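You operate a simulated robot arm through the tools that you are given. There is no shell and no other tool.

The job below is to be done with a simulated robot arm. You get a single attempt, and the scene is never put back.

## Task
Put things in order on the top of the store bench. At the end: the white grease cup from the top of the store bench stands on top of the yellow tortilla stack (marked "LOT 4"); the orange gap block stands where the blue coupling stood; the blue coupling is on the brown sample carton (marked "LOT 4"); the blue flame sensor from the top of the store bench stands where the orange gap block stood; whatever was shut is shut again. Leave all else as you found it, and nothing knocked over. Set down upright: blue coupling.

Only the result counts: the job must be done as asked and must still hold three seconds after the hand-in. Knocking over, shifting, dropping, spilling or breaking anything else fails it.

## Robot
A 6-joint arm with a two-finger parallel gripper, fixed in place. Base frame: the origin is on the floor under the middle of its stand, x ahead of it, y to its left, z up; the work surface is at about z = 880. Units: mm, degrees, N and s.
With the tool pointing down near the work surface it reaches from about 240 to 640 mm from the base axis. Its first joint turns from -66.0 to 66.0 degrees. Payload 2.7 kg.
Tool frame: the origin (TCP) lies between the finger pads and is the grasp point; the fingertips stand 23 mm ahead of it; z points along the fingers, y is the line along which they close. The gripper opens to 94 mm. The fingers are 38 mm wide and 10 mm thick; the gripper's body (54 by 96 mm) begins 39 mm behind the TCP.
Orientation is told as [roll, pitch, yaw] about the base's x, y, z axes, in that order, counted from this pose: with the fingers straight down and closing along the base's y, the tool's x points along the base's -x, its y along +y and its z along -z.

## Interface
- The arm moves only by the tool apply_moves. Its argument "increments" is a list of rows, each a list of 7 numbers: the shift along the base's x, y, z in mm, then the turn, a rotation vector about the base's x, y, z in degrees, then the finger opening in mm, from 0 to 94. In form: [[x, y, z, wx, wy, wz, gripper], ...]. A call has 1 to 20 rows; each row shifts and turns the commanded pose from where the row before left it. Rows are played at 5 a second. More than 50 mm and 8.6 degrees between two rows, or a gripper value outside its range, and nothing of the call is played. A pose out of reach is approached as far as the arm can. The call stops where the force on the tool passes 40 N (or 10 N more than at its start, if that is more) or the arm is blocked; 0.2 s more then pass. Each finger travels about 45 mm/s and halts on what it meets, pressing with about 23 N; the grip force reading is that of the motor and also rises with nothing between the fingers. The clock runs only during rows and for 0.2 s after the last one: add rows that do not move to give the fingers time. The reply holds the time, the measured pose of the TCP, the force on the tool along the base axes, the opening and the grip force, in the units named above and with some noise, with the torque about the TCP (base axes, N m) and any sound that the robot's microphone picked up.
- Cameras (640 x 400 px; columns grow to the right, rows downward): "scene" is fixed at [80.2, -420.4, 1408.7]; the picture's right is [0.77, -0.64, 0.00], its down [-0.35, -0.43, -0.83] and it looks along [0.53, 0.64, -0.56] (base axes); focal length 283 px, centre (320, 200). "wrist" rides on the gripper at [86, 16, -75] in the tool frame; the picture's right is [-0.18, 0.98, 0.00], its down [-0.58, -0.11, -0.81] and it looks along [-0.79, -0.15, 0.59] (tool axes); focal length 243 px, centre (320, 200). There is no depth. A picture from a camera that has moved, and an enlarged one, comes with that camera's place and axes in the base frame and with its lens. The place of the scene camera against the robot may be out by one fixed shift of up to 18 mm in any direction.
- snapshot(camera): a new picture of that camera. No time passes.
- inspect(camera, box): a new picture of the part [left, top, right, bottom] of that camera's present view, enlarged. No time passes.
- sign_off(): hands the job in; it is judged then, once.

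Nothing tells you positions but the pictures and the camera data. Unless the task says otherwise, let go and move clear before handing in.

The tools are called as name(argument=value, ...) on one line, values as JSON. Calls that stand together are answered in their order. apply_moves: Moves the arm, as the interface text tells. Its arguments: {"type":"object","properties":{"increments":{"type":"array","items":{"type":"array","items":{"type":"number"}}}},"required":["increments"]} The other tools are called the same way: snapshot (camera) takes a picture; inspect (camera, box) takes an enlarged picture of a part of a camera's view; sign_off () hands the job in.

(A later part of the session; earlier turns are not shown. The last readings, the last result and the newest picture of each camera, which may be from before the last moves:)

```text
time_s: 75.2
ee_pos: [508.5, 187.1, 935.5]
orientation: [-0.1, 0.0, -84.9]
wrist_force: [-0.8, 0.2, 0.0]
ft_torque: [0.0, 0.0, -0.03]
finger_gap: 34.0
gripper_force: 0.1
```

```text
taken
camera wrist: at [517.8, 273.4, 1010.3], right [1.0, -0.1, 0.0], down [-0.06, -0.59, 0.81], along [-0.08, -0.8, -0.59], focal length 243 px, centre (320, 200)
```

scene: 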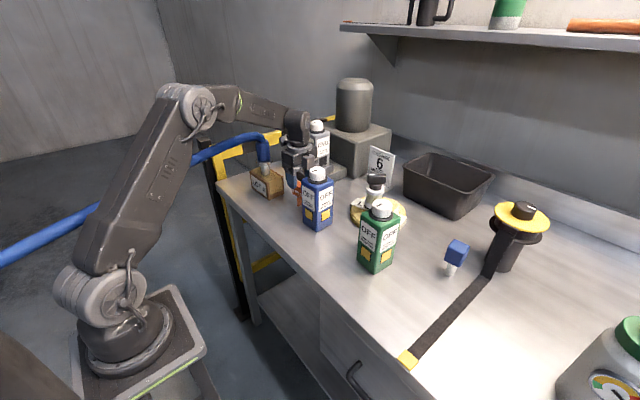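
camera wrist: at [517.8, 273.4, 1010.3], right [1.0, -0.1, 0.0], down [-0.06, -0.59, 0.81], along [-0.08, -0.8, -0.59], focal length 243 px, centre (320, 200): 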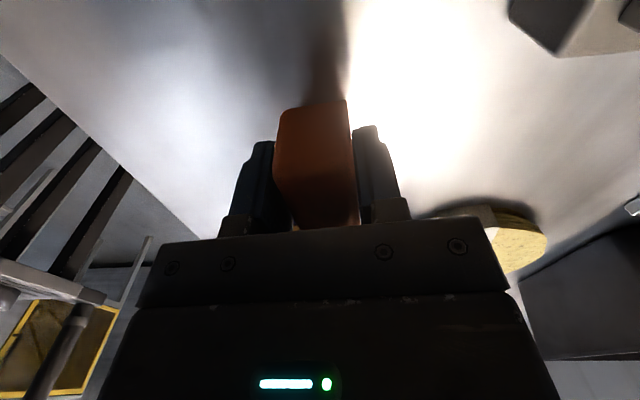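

apply_moves(increments=[[0, 0, 0, 0, 0, 0, 28], [0, 0, 0, 0, 0, 0, 20], [0, 0, 0, 0, 0, 0, 15], [0, 0, 0, 0, 0, 0, 15]])

snapshot(camera="wrist")

inspect(camera="scene", box=[260, 130, 340, 220])

```text
time_s: 76.2
ee_pos: [507.8, 186.2, 935.9]
orientation: [-0.1, -0.2, -85.0]
wrist_force: [-0.4, 0.2, 0.3]
ft_torque: [0.0, 0.0, -0.05]
finger_gap: 29.5
gripper_force: 23.1
```

```text
taken
camera wrist: at [517.8, 273.4, 1010.3], right [1.0, -0.1, 0.0], down [-0.06, -0.59, 0.81], along [-0.08, -0.8, -0.59], focal length 243 px, centre (320, 200)
```

wrist: 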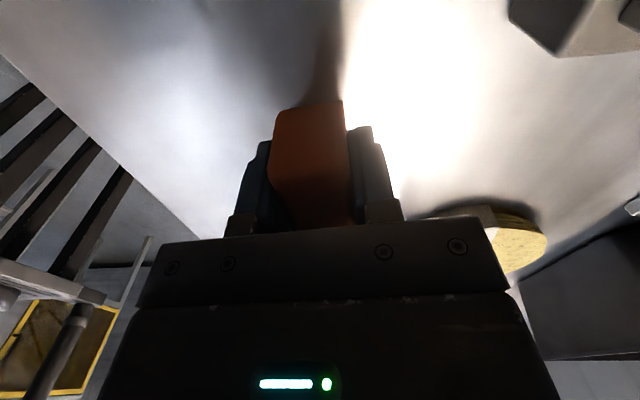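

```text
4.44 times, centred on (300, 175) of scene
camera zoom: at [80.2, -420.4, 1408.7], right [0.77, -0.64, 0.0], down [-0.35, -0.43, -0.83], along [0.53, 0.64, -0.56], focal length 1260 px, centre (409, 311)
```

zoom: 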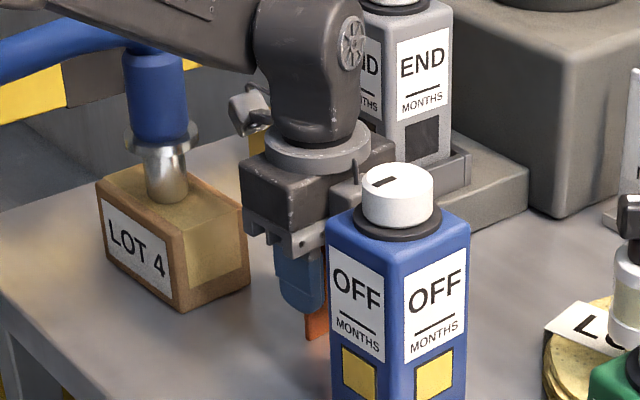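

The gap block is held at a 29.5 mm gap. I'll lift carefully and carry it high over the bottles.

apply_moves(increments=[[0, 0, 4, 0, 0, 0, 15], [0, 0, 10, 0, 0, 0, 15], [0, 0, 30, 0, 0, 0, 15], [0, 0, 40, 0, 0, 0, 15], [0, 0, 40, 0, 0, 0, 15], [0, 0, 40, 0, 0, 0, 15], [0, 0, 40, 0, 0, 0, 15], [0, 0, 40, 0, 0, 0, 15], [0, 0, 0, 0, 0, 0, 15]])

inspect(camera="scene", box=[230, 50, 370, 220])

```text
time_s: 78.2
ee_pos: [508.4, 185.0, 1180.5]
orientation: [-0.2, 0.0, -84.9]
wrist_force: [-0.1, 0.8, 0.0]
ft_torque: [-0.02, 0.01, -0.02]
finger_gap: 29.6
gripper_force: 23.2
```

```text
2.35 times, centred on (300, 135) of scene
camera zoom: at [80.2, -420.4, 1408.7], right [0.77, -0.64, 0.0], down [-0.35, -0.43, -0.83], along [0.53, 0.64, -0.56], focal length 667 px, centre (367, 353)
```

zoom: 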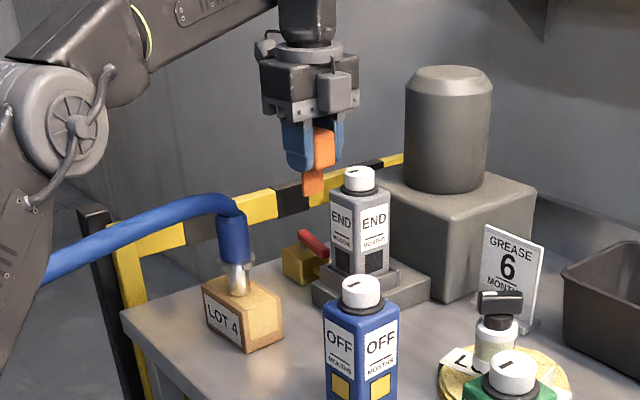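

apply_moves(increments=[[-8, -40, 0, 0, 0, 0, 15], [-8, -45, 0, 0, 0, 0, 15], [-8, -45, 0, 0, 0, 0, 15], [-8, -45, 0, 0, 0, 0, 15], [-8, -45, 0, 0, 0, 0, 15], [-8, -45, 0, 0, 0, 0, 15], [-8, -45, 0, 0, 0, 0, 15], [-6, -45, 0, 0, 0, 0, 15], [-5, -45, 0, 0, 0, -2, 15], [-4, -45, 0, 0, 0, -3, 15], [-3, -45, 0, 0, 0, 0, 15], [0, -40, 0, 0, 0, 0, 15], [0, 0, 0, 0, 0, 0, 15]])

snapshot(camera="scene")

snapshot(camera="wrist")

```text
time_s: 81.0
ee_pos: [433.8, -345.3, 1179.5]
orientation: [-0.1, -0.1, -89.8]
wrist_force: [0.3, -0.6, -0.7]
ft_torque: [-0.01, 0.0, -0.04]
finger_gap: 29.8
gripper_force: 22.2
```

```text
taken
```

scene: 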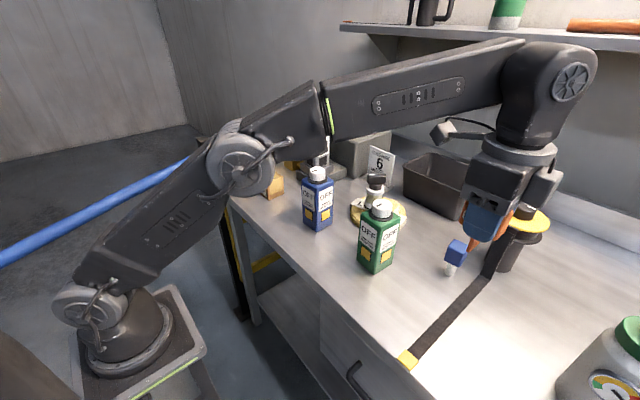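

```text
taken
camera wrist: at [451.1, -258.0, 1253.6], right [0.98, -0.18, 0.0], down [-0.11, -0.58, 0.81], along [-0.15, -0.79, -0.59], focal length 243 px, centre (320, 200)
```

wrist: 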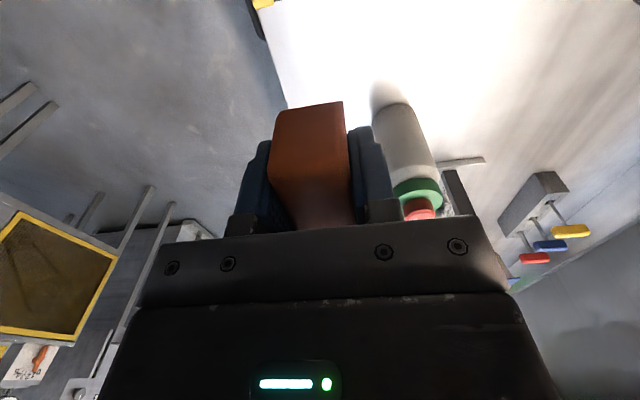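

apply_moves(increments=[[2, 0, -40, 0, 0, 0, 15], [2, 0, -40, 0, 0, 0, 15], [3, -1, -40, 0, 0, 0, 15], [3, -1, -40, 0, 0, 0, 15], [2, -1, -30, 0, 0, 0, 15], [0, 0, 0, 0, 0, 0, 15]])

inspect(camera="scene", box=[390, 210, 530, 370])

snapshot(camera="wrist")

```text
time_s: 82.4
ee_pos: [446.6, -346.2, 988.6]
orientation: [-0.1, -0.1, -90.0]
wrist_force: [0.1, -0.1, -1.1]
ft_torque: [-0.02, 0.01, -0.01]
finger_gap: 29.7
gripper_force: 23.1
```

```text
2.50 times, centred on (460, 290) of scene
camera zoom: at [80.2, -420.4, 1408.7], right [0.77, -0.64, 0.0], down [-0.35, -0.43, -0.83], along [0.53, 0.64, -0.56], focal length 709 px, centre (-30, -25)
```

zoom: 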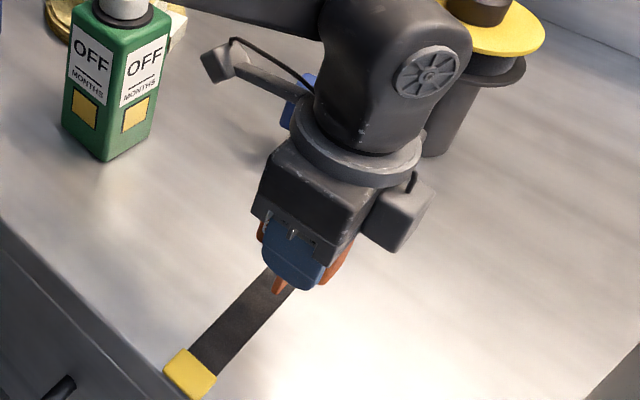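

```text
taken
camera wrist: at [463.0, -260.8, 1063.1], right [0.98, -0.18, 0.0], down [-0.11, -0.58, 0.81], along [-0.15, -0.79, -0.59], focal length 243 px, centre (320, 200)
```

wrist: 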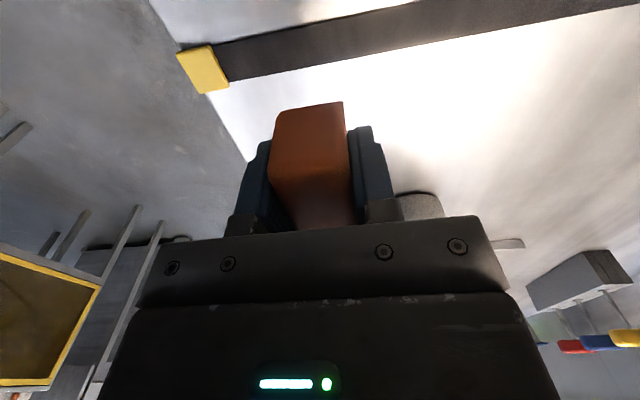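

The block is over the coupling's old spot at about (446,-351), just beside the strip. I'll lower it.

apply_moves(increments=[[0, -3, -15, 0, 0, 0, 15], [0, -2.5, -15, 0, 0, 0, 15], [0, 0, -10, 0, 0, 0, 15], [0, 0, -4, 0, 0, 0, 15], [0, 0, 0, 0, 0, 0, 15]])

inspect(camera="scene", box=[400, 260, 500, 370])

snapshot(camera="wrist")

```text
time_s: 83.6
ee_pos: [446.1, -352.3, 944.4]
orientation: [-0.1, -0.1, -89.8]
wrist_force: [0.1, 0.5, -0.5]
ft_torque: [0.02, 0.02, 0.04]
finger_gap: 29.9
gripper_force: 22.7
```

```text
3.64 times, centred on (450, 315) of scene
camera zoom: at [80.2, -420.4, 1408.7], right [0.77, -0.64, 0.0], down [-0.35, -0.43, -0.83], along [0.53, 0.64, -0.56], focal length 1031 px, centre (-153, -218)
```

zoom: 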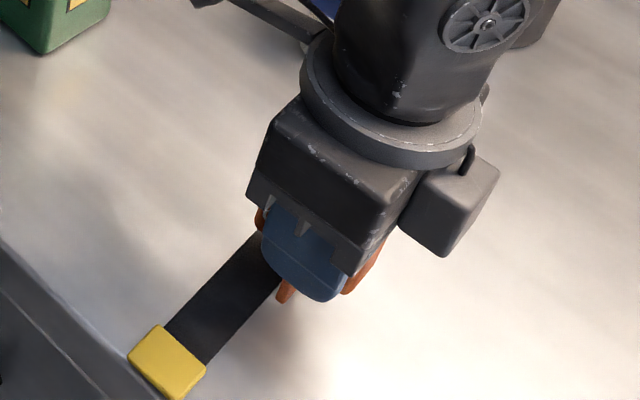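

```text
taken
camera wrist: at [463.5, -266.3, 1019.4], right [0.98, -0.18, 0.0], down [-0.11, -0.58, 0.81], along [-0.15, -0.79, -0.59], focal length 243 px, centre (320, 200)
```

wrist: 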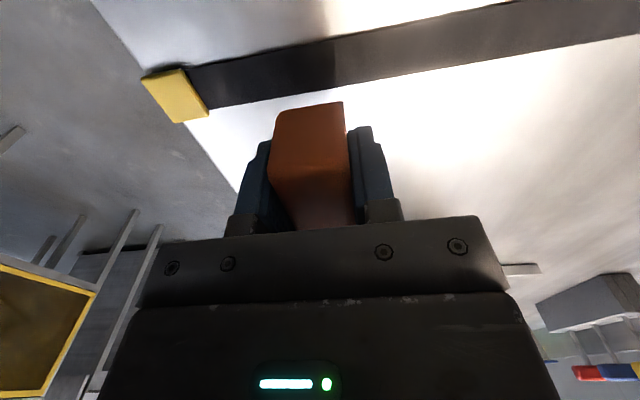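

apply_moves(increments=[[0, -1.5, -3, 0, 0, 0, 15], [0, 0, -2, 0, 0, 0, 15], [0, 0, 0, 0, 0, 0, 15]])

apply_moves(increments=[[0, 0, -1.5, 0, 0, 0, 15], [0, 0, 0, 0, 0, 0, 15]])

apply_moves(increments=[[0, 0, -1.5, 0, 0, 0, 15], [0, 0, 0, 0, 0, 0, 15]])

```text
time_s: 84.4
ee_pos: [445.0, -353.3, 940.8]
orientation: [-0.1, 0.0, -89.9]
wrist_force: [-0.6, -0.9, -0.2]
ft_torque: [-0.02, 0.02, 0.02]
finger_gap: 29.9
gripper_force: 23.4
```

```text
time_s: 85.0
ee_pos: [447.0, -354.0, 939.2]
orientation: [-0.1, -0.1, -90.0]
wrist_force: [0.1, 0.3, 0.2]
ft_torque: [0.0, -0.01, 0.03]
finger_gap: 29.6
gripper_force: 23.1
```

```text
time_s: 85.6
ee_pos: [446.5, -353.7, 938.2]
orientation: [-0.1, -0.2, -89.9]
wrist_force: [0.2, -0.2, -1.1]
ft_torque: [-0.01, 0.0, -0.03]
finger_gap: 29.6
gripper_force: 22.6
```

apply_moves(increments=[[0, 0, -1.5, 0, 0, 0, 15], [0, 0, 0, 0, 0, 0, 15]])

apply_moves(increments=[[0, 0, -1.2, 0, 0, 0, 15], [0, 0, 0, 0, 0, 0, 15]])

```text
time_s: 86.2
ee_pos: [445.6, -353.6, 936.0]
orientation: [-0.1, -0.1, -89.9]
wrist_force: [0.4, 0.5, 0.0]
ft_torque: [0.0, 0.0, 0.01]
finger_gap: 29.7
gripper_force: 23.2
```

```text
time_s: 86.8
ee_pos: [446.2, -353.7, 935.8]
orientation: [0.0, -0.2, -89.9]
wrist_force: [-2.5, 1.5, 9.9]
ft_torque: [0.12, 0.06, 0.02]
finger_gap: 29.8
gripper_force: 23.2
```

Contact. I'll ease off slightly and open slowly.

apply_moves(increments=[[0, 0, 0.6, 0, 0, 0, 15], [0, 0, 0, 0, 0, 0, 15]])

apply_moves(increments=[[0, 0, 0, 0, 0, 0, 30], [0, 0, 0, 0, 0, 0, 32], [0, 0, 0, 0, 0, 0, 35], [0, 0, 0, 0, 0, 0, 38], [0, 0, 0, 0, 0, 0, 42], [0, 0, 0, 0, 0, 0, 42]])

snapshot(camera="wrist")

inspect(camera="scene", box=[400, 260, 500, 370])

```text
time_s: 87.4
ee_pos: [446.4, -353.3, 935.2]
orientation: [0.0, -0.2, -89.8]
wrist_force: [1.5, 0.6, 9.5]
ft_torque: [-0.03, -0.04, 0.05]
finger_gap: 29.6
gripper_force: 23.0
```

```text
time_s: 88.8
ee_pos: [446.4, -353.9, 934.9]
orientation: [0.0, -0.1, -90.0]
wrist_force: [0.8, -0.6, 0.2]
ft_torque: [0.07, -0.02, 0.0]
finger_gap: 42.1
gripper_force: 0.1
```

```text
taken
camera wrist: at [463.5, -267.7, 1009.6], right [0.98, -0.18, 0.0], down [-0.11, -0.58, 0.81], along [-0.15, -0.79, -0.59], focal length 243 px, centre (320, 200)
```

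wrist: 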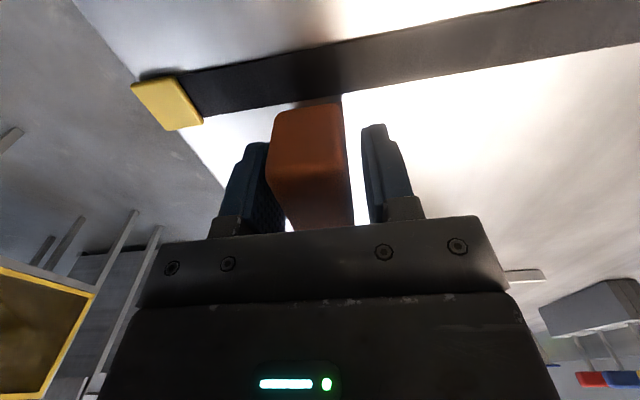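

```text
3.64 times, centred on (450, 315) of scene
camera zoom: at [80.2, -420.4, 1408.7], right [0.77, -0.64, 0.0], down [-0.35, -0.43, -0.83], along [0.53, 0.64, -0.56], focal length 1031 px, centre (-153, -218)
```

zoom: 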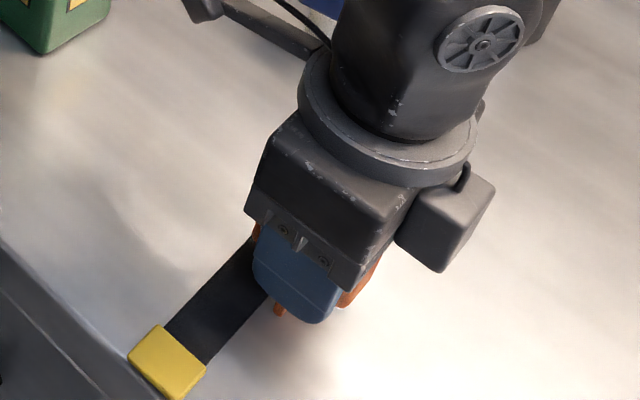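

apply_moves(increments=[[0, 0, 0, 0, 0, 0, 56], [0, 0, 5, 0, 0, 0, 56], [0, 0, 20, 0, 0, 0, 56], [0, 0, 40, 0, 0, 0, 56], [0, 0, 40, 0, 0, 0, 56], [-10, 10, 40, 0, 0, 0, 56]])

inspect(camera="scene", box=[390, 230, 510, 370])

snapshot(camera="wrist")

```text
time_s: 90.2
ee_pos: [434.8, -345.7, 1081.2]
orientation: [-0.2, -0.1, -90.0]
wrist_force: [0.1, 0.0, -0.6]
ft_torque: [-0.01, -0.01, -0.02]
finger_gap: 56.0
gripper_force: 0.1
```

```text
2.86 times, centred on (450, 300) of scene
camera zoom: at [80.2, -420.4, 1408.7], right [0.77, -0.64, 0.0], down [-0.35, -0.43, -0.83], along [0.53, 0.64, -0.56], focal length 810 px, centre (-51, -86)
```

zoom: 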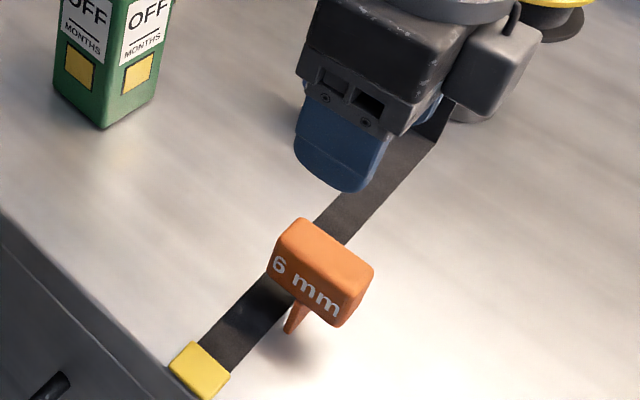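

```text
taken
camera wrist: at [452.3, -259.0, 1155.4], right [0.98, -0.18, 0.0], down [-0.11, -0.58, 0.81], along [-0.15, -0.79, -0.59], focal length 243 px, centre (320, 200)
```

wrist: 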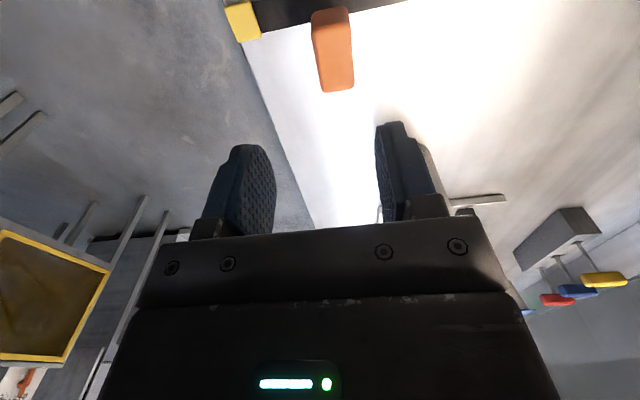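

The gap block stands upright where the coupling was. Next is the flame sensor (blue cube on the stem) near (605,-268), which is beyond vertical reach. I'll turn the tool forward and take a close look first.

apply_moves(increments=[[0, 5, 20, 0, 0, 8, 60], [0, 5, 20, 0, 0, 8, 60], [0, 5, 20, 0, 0, 8, 60], [0, 5, 0, 0, 0, 8, 60], [0, 5, 0, 0, 0, 8, 60], [5, 5, 0, 0, 0, 8, 60], [5, 5, 0, 0, 0, 8, 60], [5, 5, 0, 0, 0, 8, 60], [5, 5, 0, 0, 0, 8, 60], [5, 5, 0, 0, 0, 8, 60], [5, 5, 0, 0, 0, 8, 60], [5, 5, 0, 0, 0, 8, 60], [5, 5, -10, 0, 0, 0, 60], [5, 5, -10, 0, 0, 0, 60], [0, 0, 0, 0, 0, 0, 60]])

snapshot(camera="wrist")

inspect(camera="wrist", box=[270, 60, 400, 200])

snapshot(camera="scene")

```text
time_s: 93.4
ee_pos: [481.9, -274.0, 1120.5]
orientation: [0.0, -0.3, 6.1]
wrist_force: [0.6, 0.3, -0.3]
ft_torque: [0.02, 0.01, 0.0]
finger_gap: 59.9
gripper_force: 0.0
```

```text
taken
camera wrist: at [394.8, -267.4, 1194.6], right [0.08, 1.0, 0.0], down [0.59, -0.05, 0.81], along [0.81, -0.06, -0.59], focal length 243 px, centre (320, 200)
```

wrist: 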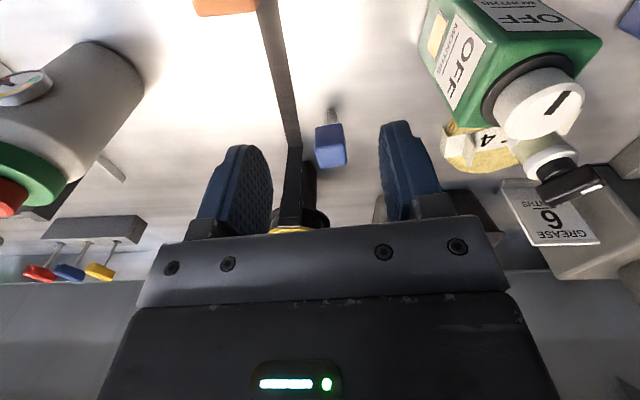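

```text
2.86 times, centred on (335, 130) of wrist
camera zoom: at [394.8, -267.4, 1194.6], right [0.08, 1.0, 0.0], down [0.59, -0.05, 0.81], along [0.81, -0.06, -0.59], focal length 693 px, centre (277, 400)
```

zoom: 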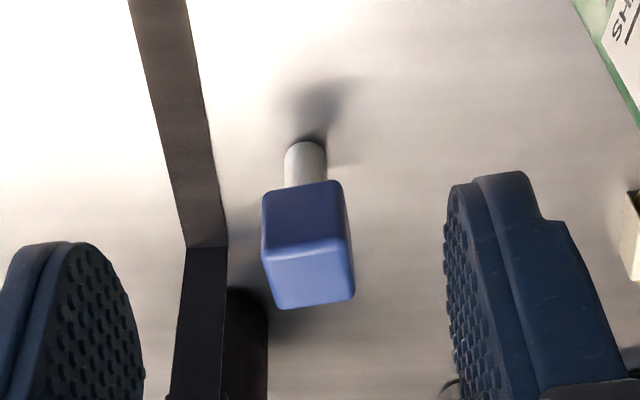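

```text
taken
```

scene: 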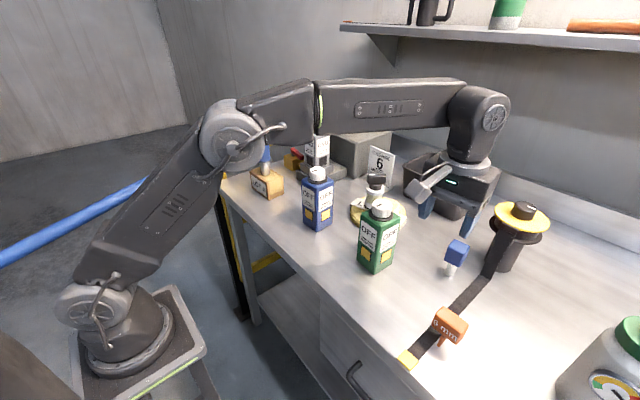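

The cube is 35 mm, z≈939–974, centred at (607,-268) and turned about 7.5°. I'll tilt the fingers 20° outward to gain reach and approach along the tool axis.

apply_moves(increments=[[15, 0, -5, 0.85, -6.6, 1.4, 60], [20, 0, -10, 0.85, -6.6, 0, 60], [25, 0, -20, 0.9, -6.6, 0, 60], [15, 1, -20, 0, 0, 0, 60], [14, 1, -15, 0, 0, 0, 60], [0, 0, 0, 0, 0, 0, 60]])

snapshot(camera="wrist")

inspect(camera="scene", box=[390, 170, 560, 310])

```text
time_s: 94.8
ee_pos: [569.9, -270.5, 1051.2]
orientation: [0.0, -20.1, 7.5]
wrist_force: [0.6, -0.4, 0.3]
ft_torque: [-0.02, 0.02, -0.01]
finger_gap: 59.9
gripper_force: 0.0
```

```text
taken
camera wrist: at [463.1, -270.4, 1090.7], right [0.04, 1.0, 0.06], down [0.28, -0.07, 0.96], along [0.96, -0.02, -0.28], focal length 243 px, centre (320, 200)
```

wrist: 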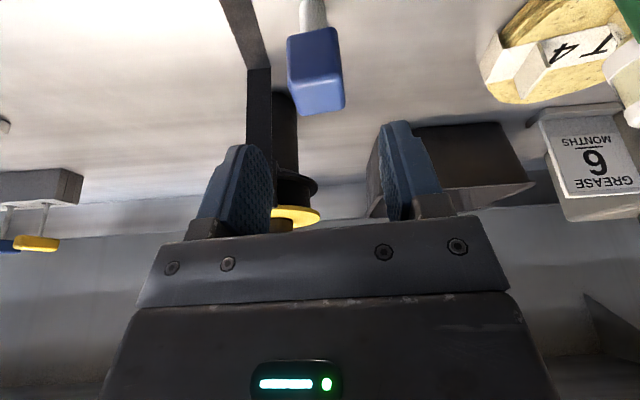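

```text
2.86 times, centred on (475, 240) of scene
camera zoom: at [80.2, -420.4, 1408.7], right [0.77, -0.64, 0.0], down [-0.35, -0.43, -0.83], along [0.53, 0.64, -0.56], focal length 810 px, centre (-123, 86)
```

zoom: 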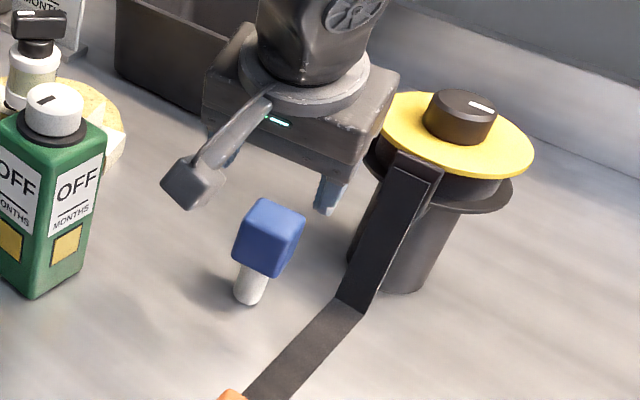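

apply_moves(increments=[[9.3, 0.6, -23, 0, 0, 0, 60], [9.3, 0.6, -23, 0, 0, 0, 60], [6, 0.5, -14, 0, 0, 0, 60], [0, 0, 0, 0, 0, 0, 60]])

snapshot(camera="wrist")

inspect(camera="scene", box=[390, 190, 530, 310])

```text
time_s: 95.8
ee_pos: [593.3, -270.3, 991.3]
orientation: [0.0, -20.2, 7.5]
wrist_force: [-0.6, 0.1, -0.2]
ft_torque: [0.01, 0.02, 0.03]
finger_gap: 59.8
gripper_force: 0.1
```

```text
taken
camera wrist: at [487.5, -268.6, 1031.2], right [0.04, 1.0, 0.06], down [0.28, -0.07, 0.96], along [0.96, -0.02, -0.28], focal length 243 px, centre (320, 200)
```

wrist: 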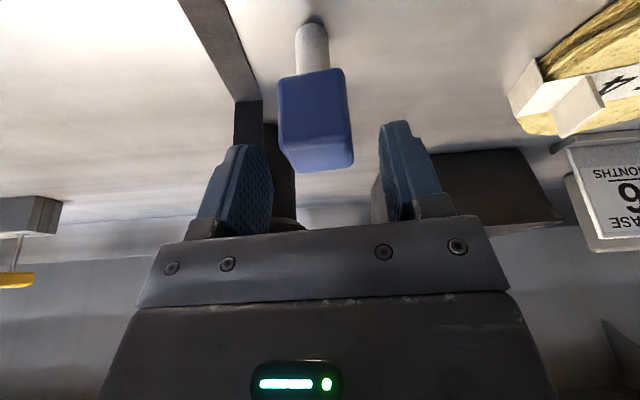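

```text
3.33 times, centred on (460, 250) of scene
camera zoom: at [80.2, -420.4, 1408.7], right [0.77, -0.64, 0.0], down [-0.35, -0.43, -0.83], along [0.53, 0.64, -0.56], focal length 945 px, centre (-147, 33)
```

zoom: 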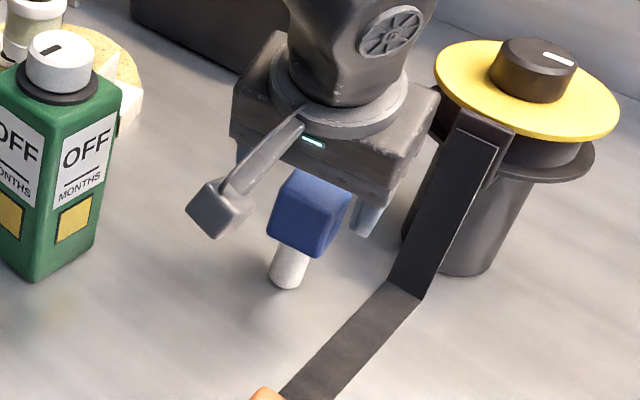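

apply_moves(increments=[[4.5, -0.7, -12, 0, 0, 0, 60], [4.5, -0.5, -12, 0, 0, 0, 60], [4, 0, -11, 0, 0, 0, 60], [0, 0, 0, 0, 0, 0, 60]])

snapshot(camera="wrist")

inspect(camera="scene", box=[390, 190, 530, 310])

```text
time_s: 96.8
ee_pos: [606.8, -271.2, 955.1]
orientation: [0.0, -20.1, 7.5]
wrist_force: [-0.1, -0.2, -0.2]
ft_torque: [-0.02, 0.03, 0.01]
finger_gap: 60.0
gripper_force: 0.0
```

```text
taken
camera wrist: at [500.4, -269.6, 995.8], right [0.04, 1.0, 0.06], down [0.28, -0.07, 0.96], along [0.96, -0.02, -0.28], focal length 243 px, centre (320, 200)
```

wrist: 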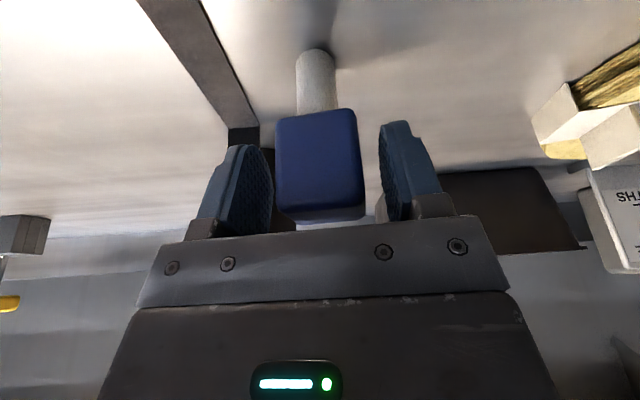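

```text
3.33 times, centred on (460, 250) of scene
camera zoom: at [80.2, -420.4, 1408.7], right [0.77, -0.64, 0.0], down [-0.35, -0.43, -0.83], along [0.53, 0.64, -0.56], focal length 945 px, centre (-147, 33)
```

zoom: 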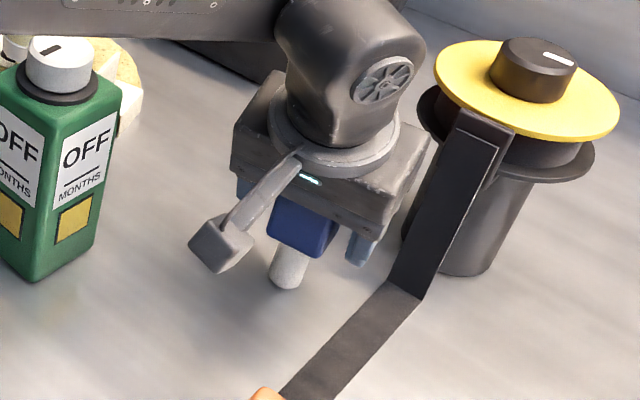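

The cube is centred between the fingers. Closing.

apply_moves(increments=[[0, 0, 0, 0, 0, 0, 45], [0, 0, 0, 0, 0, 0, 38], [0, 0, 0, 0, 0, 0, 25], [0, 0, 0, 0, 0, 0, 20], [0, 0, 0, 0, 0, 0, 20]])

snapshot(camera="wrist")

inspect(camera="scene", box=[390, 190, 530, 310])

```text
time_s: 98.0
ee_pos: [607.0, -272.0, 955.6]
orientation: [0.0, -20.1, 7.6]
wrist_force: [0.1, 0.6, -0.9]
ft_torque: [0.03, -0.01, 0.02]
finger_gap: 37.6
gripper_force: 23.0
```

```text
taken
camera wrist: at [500.3, -269.7, 996.0], right [0.04, 1.0, 0.06], down [0.28, -0.07, 0.96], along [0.96, -0.02, -0.28], focal length 243 px, centre (320, 200)
```

wrist: 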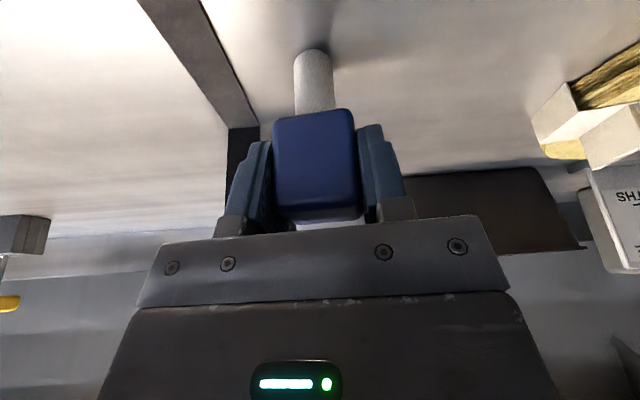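

```text
3.33 times, centred on (460, 250) of scene
camera zoom: at [80.2, -420.4, 1408.7], right [0.77, -0.64, 0.0], down [-0.35, -0.43, -0.83], along [0.53, 0.64, -0.56], focal length 945 px, centre (-147, 33)
```

zoom: 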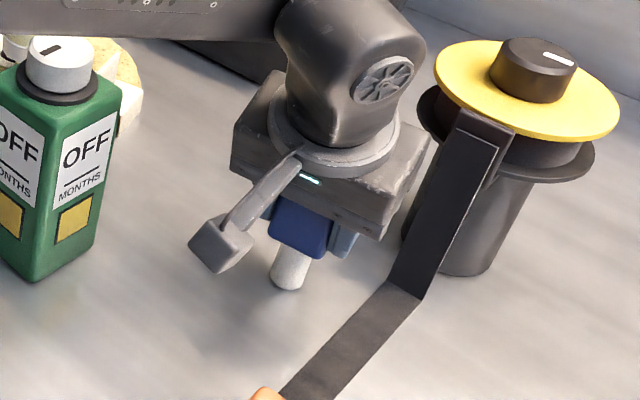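

apply_moves(increments=[[0, 0, 5, 0, 0, 0, 20], [0, 0, 15, 0, 0, 0, 20], [-5, 0, 30, 0, 0, 0, 20], [-15, 0, 35, 0, 0, 0, 20], [-20, 5, 35, 0, 0, 0, 20], [-20, 5, 35, 0, 0, 0, 20], [-20, 10, 35, 0, 0, 0, 20], [-20, 10, 35, 0, 0, 0, 20], [-10, 10, 20, 0, 0, 0, 20], [0, 0, 0, 0, 0, 0, 20]])

snapshot(camera="scene")

snapshot(camera="wrist")

```text
time_s: 100.2
ee_pos: [497.3, -229.4, 1200.1]
orientation: [0.0, -20.0, 7.6]
wrist_force: [0.1, 0.9, -1.2]
ft_torque: [-0.02, -0.01, 0.0]
finger_gap: 37.8
gripper_force: 23.2
```

```text
taken
```

scene: 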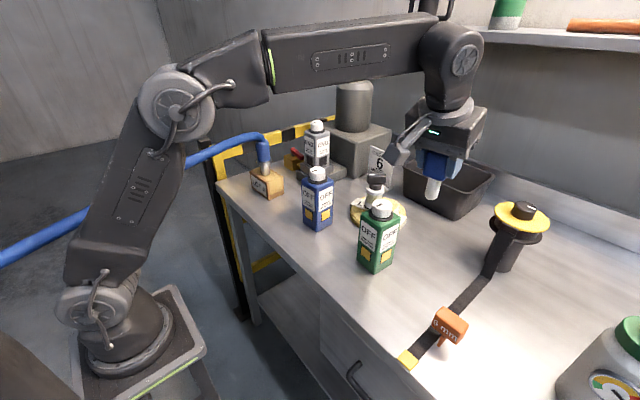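

```text
taken
camera wrist: at [390.8, -228.3, 1240.5], right [0.04, 1.0, 0.06], down [0.28, -0.07, 0.96], along [0.96, -0.02, -0.28], focal length 243 px, centre (320, 200)
```

wrist: 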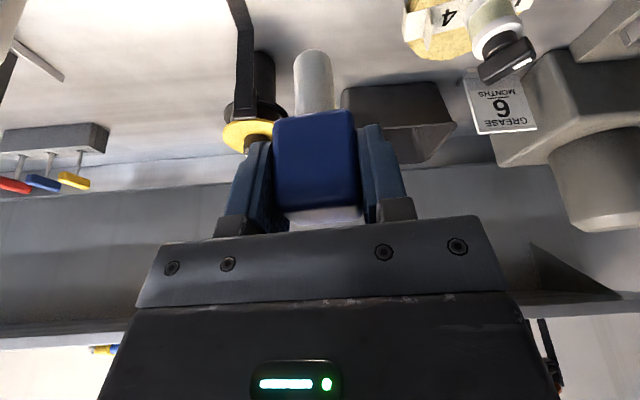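

apply_moves(increments=[[1, 40, 0, 0, 0, 0, 20], [1, 42, 0, 0, 0, 0, 20], [1, 42, 0, 0, 0, 0, 20], [1, 42, 0, 0, 0, 0, 20], [1, 42, 0, 0, 0, 0, 20], [1, 42, 0, 0, 0, 0, 20], [1, 42, 0, 0, 0, 0, 20], [1, 42, 0, 0, 0, 0, 20], [1, 42, 0, 0, 0, 0, 20], [3, 40, 0, 0, 0, 0, 20], [0, 0, 0, 0, 0, 0, 20]])

snapshot(camera="scene")

snapshot(camera="wrist")

```text
time_s: 102.6
ee_pos: [509.7, 186.2, 1199.9]
orientation: [0.0, -20.1, 7.4]
wrist_force: [-0.1, -0.3, -0.4]
ft_torque: [-0.03, -0.01, -0.04]
finger_gap: 37.4
gripper_force: 23.2
```

```text
taken
```

scene: 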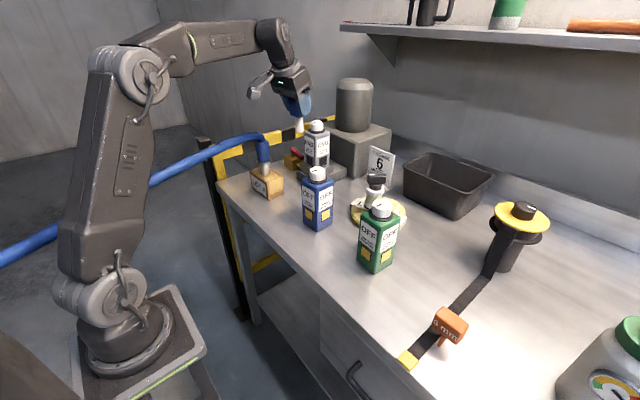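

```text
taken
camera wrist: at [402.7, 186.8, 1240.9], right [0.04, 1.0, 0.06], down [0.28, -0.07, 0.96], along [0.96, -0.02, -0.28], focal length 243 px, centre (320, 200)
```

wrist: 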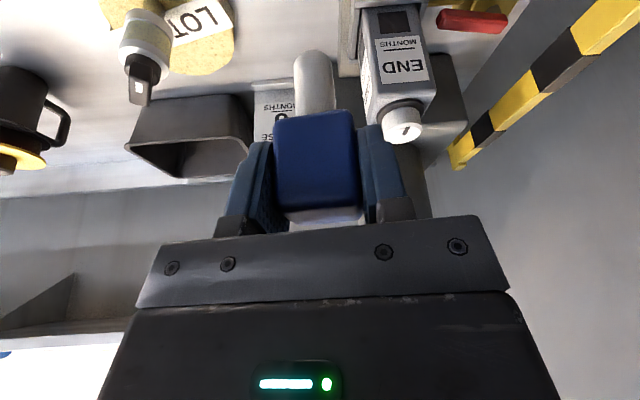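

apply_moves(increments=[[0, 0, -40, 0, 0, 0, 20], [0, 0, -40, 0, 0, 0, 20], [0, 0, -40, 0, 0, 0, 20], [0, 0, -40, 0, 0, 0, 20], [0, 0, -30, 0, 0, 0, 20], [0, 0, -20, 0, 0, 0, 20], [0, 0, 0, 0, 0, 0, 20]])

inspect(camera="scene", box=[220, 80, 370, 230])

snapshot(camera="wrist")

```text
time_s: 104.2
ee_pos: [510.0, 183.9, 989.0]
orientation: [0.0, -20.1, 7.5]
wrist_force: [-0.3, -0.2, -0.3]
ft_torque: [0.0, -0.01, 0.02]
finger_gap: 37.7
gripper_force: 22.9
```

```text
2.67 times, centred on (295, 155) of scene
camera zoom: at [80.2, -420.4, 1408.7], right [0.77, -0.64, 0.0], down [-0.35, -0.43, -0.83], along [0.53, 0.64, -0.56], focal length 756 px, centre (387, 320)
```

zoom: 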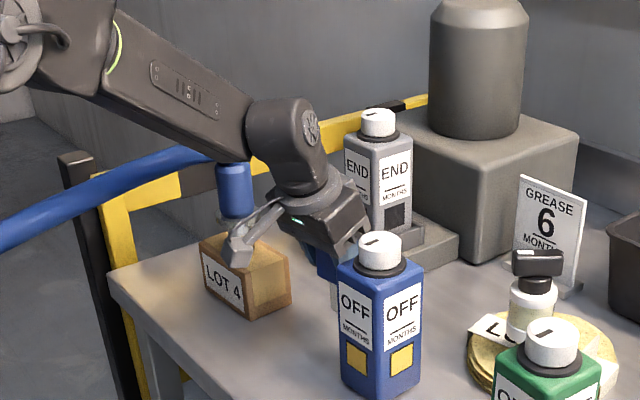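

```text
taken
camera wrist: at [402.7, 186.2, 1030.3], right [0.04, 1.0, 0.06], down [0.28, -0.07, 0.96], along [0.96, -0.02, -0.28], focal length 243 px, centre (320, 200)
```

wrist: 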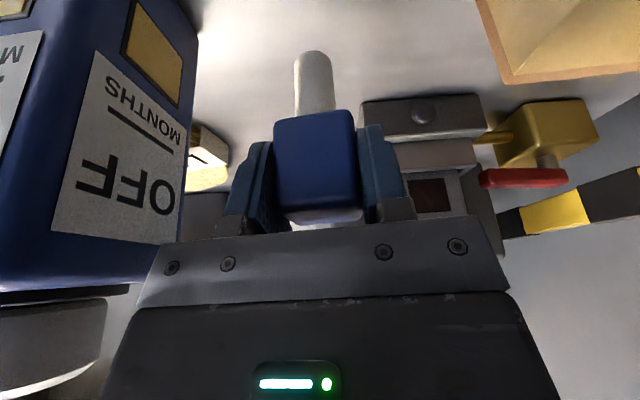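

The stem is over the gap block's old spot. I'll shift slightly to centre it and lower to contact.

apply_moves(increments=[[0, 2, -10, 0, 0, 0, 20], [0, 1, -10, 0, 0, 0, 20], [0, 0, -6, 0, 0, 0, 20], [0, 0, 0, 0, 0, 0, 20]])

inspect(camera="scene", box=[260, 120, 350, 220])

snapshot(camera="wrist")

```text
time_s: 105.2
ee_pos: [509.5, 188.0, 965.1]
orientation: [0.0, -20.1, 7.5]
wrist_force: [0.9, 0.5, -1.8]
ft_torque: [0.0, 0.03, 0.02]
finger_gap: 37.6
gripper_force: 23.2
```

```text
4.00 times, centred on (305, 170) of scene
camera zoom: at [80.2, -420.4, 1408.7], right [0.77, -0.64, 0.0], down [-0.35, -0.43, -0.83], along [0.53, 0.64, -0.56], focal length 1134 px, centre (380, 320)
```

zoom: 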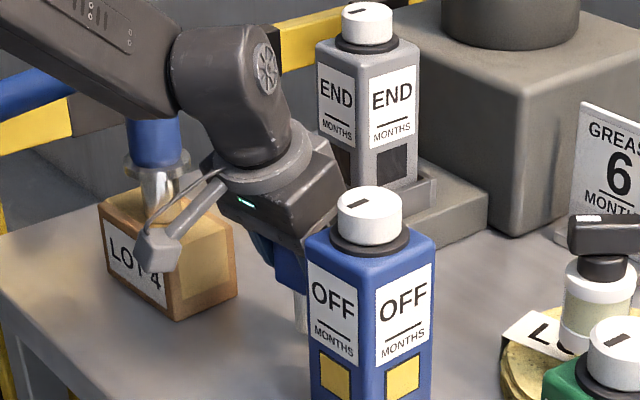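

```text
taken
camera wrist: at [402.7, 189.2, 1004.3], right [0.04, 1.0, 0.06], down [0.28, -0.07, 0.96], along [0.96, -0.02, -0.28], focal length 243 px, centre (320, 200)
```

wrist: 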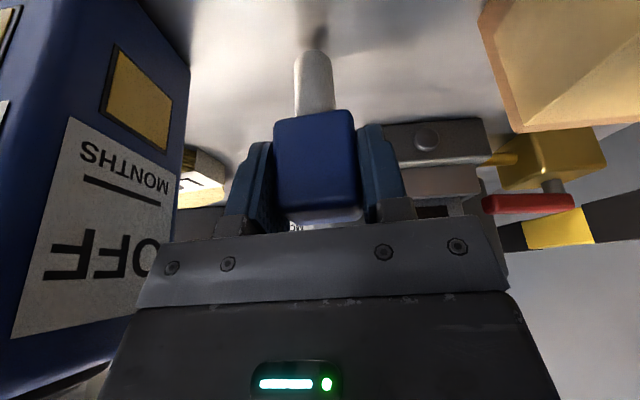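

apply_moves(increments=[[0, -0.5, -4, 0, 0, 0, 20], [0, 0, -2, 0, 0, 0, 20], [0, 0, 0, 0, 0, 0, 20]])

apply_moves(increments=[[0, 0, -1.5, 0, 0, 0, 20], [0, 0, 0, 0, 0, 0, 20]])

apply_moves(increments=[[0, 0, -1.5, 0, 0, 0, 20], [0, 0, 0, 0, 0, 0, 20]])

```text
time_s: 106.0
ee_pos: [509.9, 187.6, 958.4]
orientation: [0.0, -20.1, 7.5]
wrist_force: [0.6, -0.1, -0.7]
ft_torque: [-0.01, -0.03, 0.03]
finger_gap: 37.7
gripper_force: 22.7
```

```text
time_s: 106.6
ee_pos: [510.3, 187.4, 956.6]
orientation: [0.0, -20.2, 7.4]
wrist_force: [-0.5, 0.2, -1.1]
ft_torque: [0.0, 0.0, 0.02]
finger_gap: 37.6
gripper_force: 22.9
```

```text
time_s: 107.2
ee_pos: [509.7, 187.5, 955.7]
orientation: [0.0, -20.0, 7.4]
wrist_force: [0.4, 0.3, -0.7]
ft_torque: [-0.02, 0.02, -0.02]
finger_gap: 37.6
gripper_force: 23.0
```

apply_moves(increments=[[0, 0, -1.2, 0, 0, 0, 20], [0, 0, 0, 0, 0, 0, 20]])

```text
time_s: 107.8
ee_pos: [510.6, 188.1, 955.3]
orientation: [0.0, -20.3, 7.5]
wrist_force: [-3.8, -2.1, 11.4]
ft_torque: [-0.12, 0.27, -0.03]
finger_gap: 37.9
gripper_force: 22.4
```

Contact made. I'll ease up and release.

apply_moves(increments=[[0, 0, 0.7, 0, 0, 0, 20], [0, 0, 0, 0, 0, 0, 20]])

apply_moves(increments=[[0, 0, 0, 0, 0, 0, 38], [0, 0, 0, 0, 0, 0, 40], [0, 0, 0, 0, 0, 0, 43], [0, 0, 0, 0, 0, 0, 46], [0, 0, 0, 0, 0, 0, 50], [0, 0, 0, 0, 0, 0, 50]])

snapshot(camera="wrist")

inspect(camera="scene", box=[260, 120, 350, 220])

```text
time_s: 108.4
ee_pos: [509.3, 187.3, 955.8]
orientation: [0.2, -20.2, 7.5]
wrist_force: [2.9, 0.1, 7.7]
ft_torque: [0.05, -0.24, -0.02]
finger_gap: 37.7
gripper_force: 23.1
```

```text
time_s: 109.8
ee_pos: [510.1, 185.7, 956.3]
orientation: [0.0, -20.0, 7.5]
wrist_force: [-0.8, 0.1, 0.5]
ft_torque: [0.01, -0.01, -0.05]
finger_gap: 49.9
gripper_force: 0.1
```

```text
taken
camera wrist: at [402.9, 189.0, 995.4], right [0.04, 1.0, 0.06], down [0.28, -0.07, 0.96], along [0.96, -0.02, -0.28], focal length 243 px, centre (320, 200)
```

wrist: 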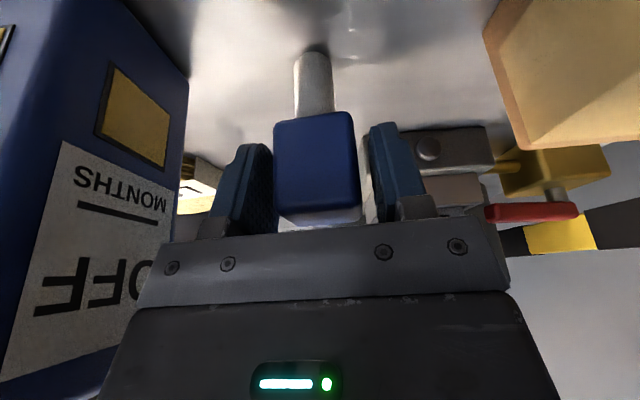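

```text
4.00 times, centred on (305, 170) of scene
camera zoom: at [80.2, -420.4, 1408.7], right [0.77, -0.64, 0.0], down [-0.35, -0.43, -0.83], along [0.53, 0.64, -0.56], focal length 1134 px, centre (380, 320)
```

zoom: 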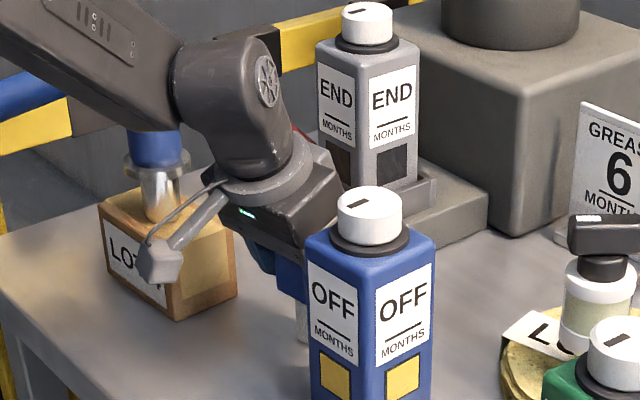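

It stands free between the fingers. I'll retreat back along the tool axis.

apply_moves(increments=[[0, 0, 0, 0, 0, 0, 56], [-3.5, 0.3, 9.5, 0, 0, 0, 56], [-7, 0.5, 19, 0, 0, 0, 56], [-10, 1, 28, 0, 0, 0, 56], [-14, 1, 38, 0, 0, 0, 56], [-14, 0, 40, 0, 0, 0, 56], [-14, 0, 40, 0, 0, 0, 56]])

snapshot(camera="scene")

snapshot(camera="wrist")

inspect(camera="scene", box=[240, 120, 350, 220])

```text
time_s: 111.4
ee_pos: [447.4, 188.9, 1130.4]
orientation: [0.0, -20.0, 7.5]
wrist_force: [-0.7, 0.3, -0.2]
ft_torque: [0.01, 0.01, -0.03]
finger_gap: 56.1
gripper_force: 0.2
```

```text
taken
```

scene: 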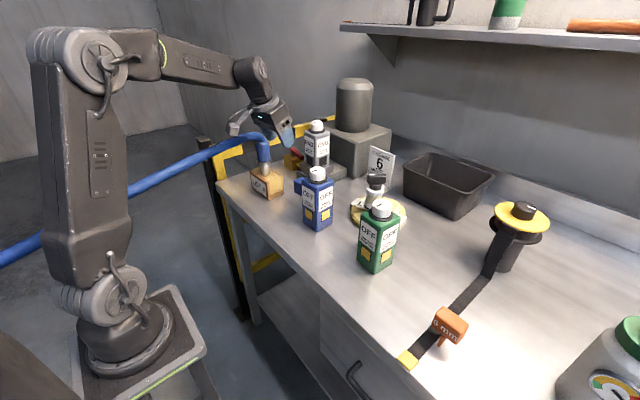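

```text
taken
camera wrist: at [340.2, 191.5, 1170.9], right [0.04, 1.0, 0.06], down [0.28, -0.07, 0.96], along [0.96, -0.02, -0.28], focal length 243 px, centre (320, 200)
```

wrist: 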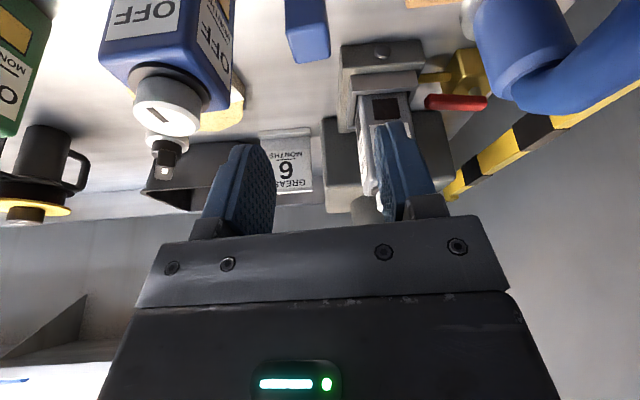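

```text
4.00 times, centred on (295, 170) of scene
camera zoom: at [80.2, -420.4, 1408.7], right [0.77, -0.64, 0.0], down [-0.35, -0.43, -0.83], along [0.53, 0.64, -0.56], focal length 1134 px, centre (420, 320)
```

zoom: 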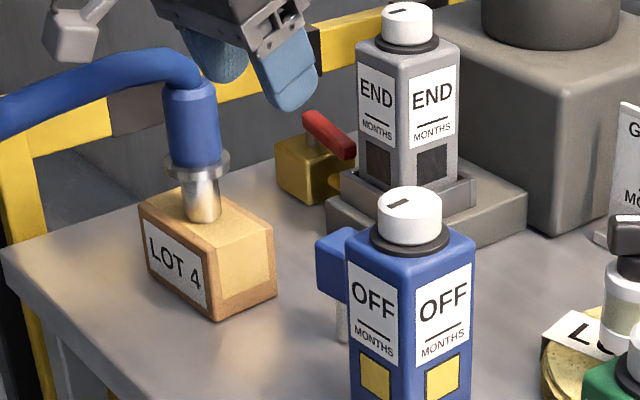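

Everything looks to be in place. I'll check the flame sensor's stance from a steeper angle, then double-check its identity by looking for its twin elsewhere.

apply_moves(increments=[[0, -5, 15, -0.9, 7, 0, 56], [0, -5, 15, -0.9, 7, 0, 56], [0, -5, 15, -0.9, 7, 0, 56], [0, -5, 10, -0.9, 7, 0, 56], [-10, 0, 0, 0, 0, 0, 56]])

snapshot(camera="wrist")

inspect(camera="wrist", box=[260, 30, 480, 220])

```text
time_s: 112.6
ee_pos: [437.5, 170.7, 1184.3]
orientation: [0.2, 8.2, 7.4]
wrist_force: [-0.8, 0.1, -0.6]
ft_torque: [0.01, 0.0, 0.0]
finger_gap: 56.0
gripper_force: 0.0
```

```text
taken
camera wrist: at [361.7, 175.7, 1270.5], right [0.05, 1.0, -0.02], down [0.7, -0.02, 0.71], along [0.71, -0.06, -0.7], focal length 243 px, centre (320, 200)
```

wrist: 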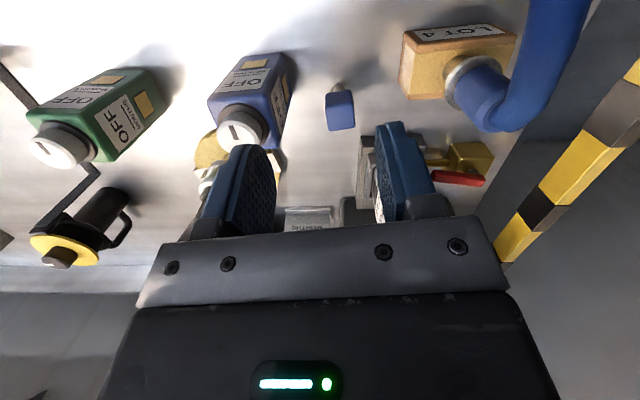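

```text
2.11 times, centred on (370, 125) of wrist
camera zoom: at [361.7, 175.7, 1270.5], right [0.05, 1.0, -0.02], down [0.7, -0.02, 0.71], along [0.71, -0.06, -0.7], focal length 511 px, centre (215, 358)
```

zoom: 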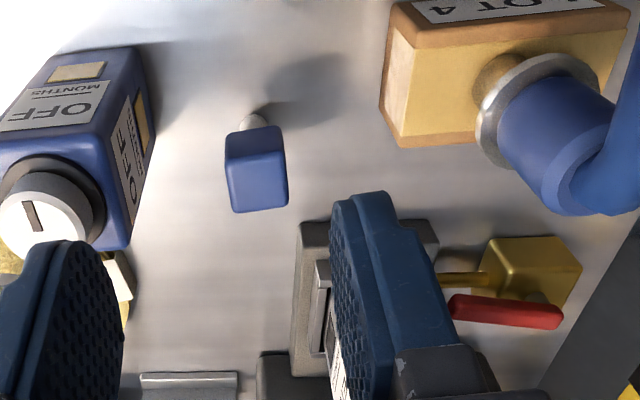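

apply_moves(increments=[[-10, -20, 20, 0, 0, -8, 56], [-10, -30, 20, 0, 0, -8, 56], [-10, -40, 20, 0, 0, -8, 56], [-10, -40, 0, 0, 0, -8, 56], [-15, -40, 0, 0, 0, -8, 56], [-15, -40, 0, 0, 0, -8, 56], [-15, -40, 0, 0, 0, -8, 56], [-15, -40, 0, 0, 0, -7, 56], [0, -40, 0, -6.63, -4.47, 0, 56], [0, -40, 0, -6.63, -4.47, 0, 56], [0, -30, 0, -6.63, -4.47, 0, 56], [0, 0, 0, -6.63, -4.47, 0, 56], [0, 0, 0, -6.63, -4.47, 0, 56], [0, 0, 0, -6.63, -4.47, 0, 56]])

snapshot(camera="wrist")

inspect(camera="wrist", box=[100, 120, 220, 220])

```text
time_s: 115.6
ee_pos: [337.0, -229.3, 1243.1]
orientation: [-0.4, -40.0, -55.5]
wrist_force: [0.0, 0.9, -0.5]
ft_torque: [-0.01, 0.0, 0.0]
finger_gap: 56.0
gripper_force: 0.1
```

```text
taken
camera wrist: at [287.3, -126.9, 1246.1], right [0.89, 0.44, 0.11], down [-0.13, 0.0, 0.99], along [0.44, -0.9, 0.06], focal length 243 px, centre (320, 200)
```

wrist: 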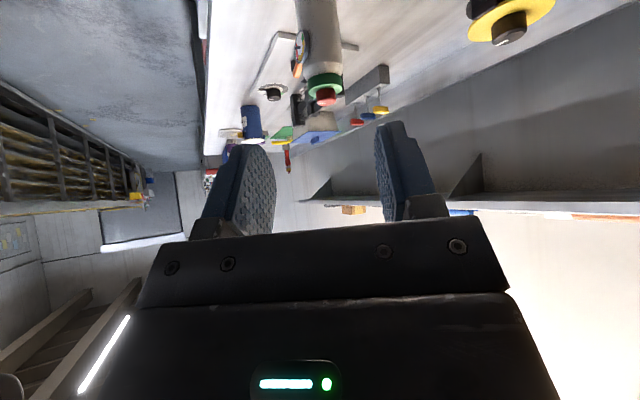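

```text
4.00 times, centred on (160, 170) of wrist
camera zoom: at [287.3, -126.9, 1246.1], right [0.89, 0.44, 0.11], down [-0.13, 0.0, 0.99], along [0.44, -0.9, 0.06], focal length 970 px, centre (960, 320)
```

zoom: 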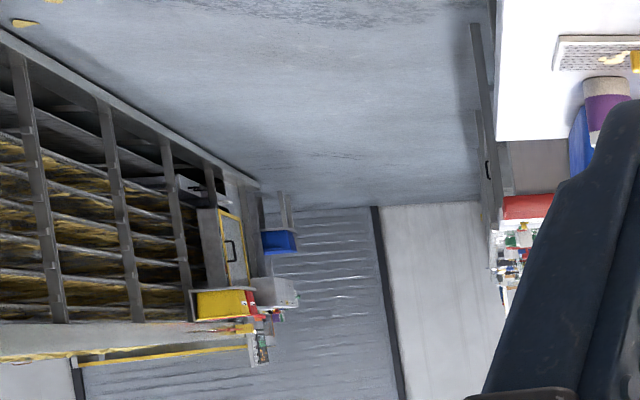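

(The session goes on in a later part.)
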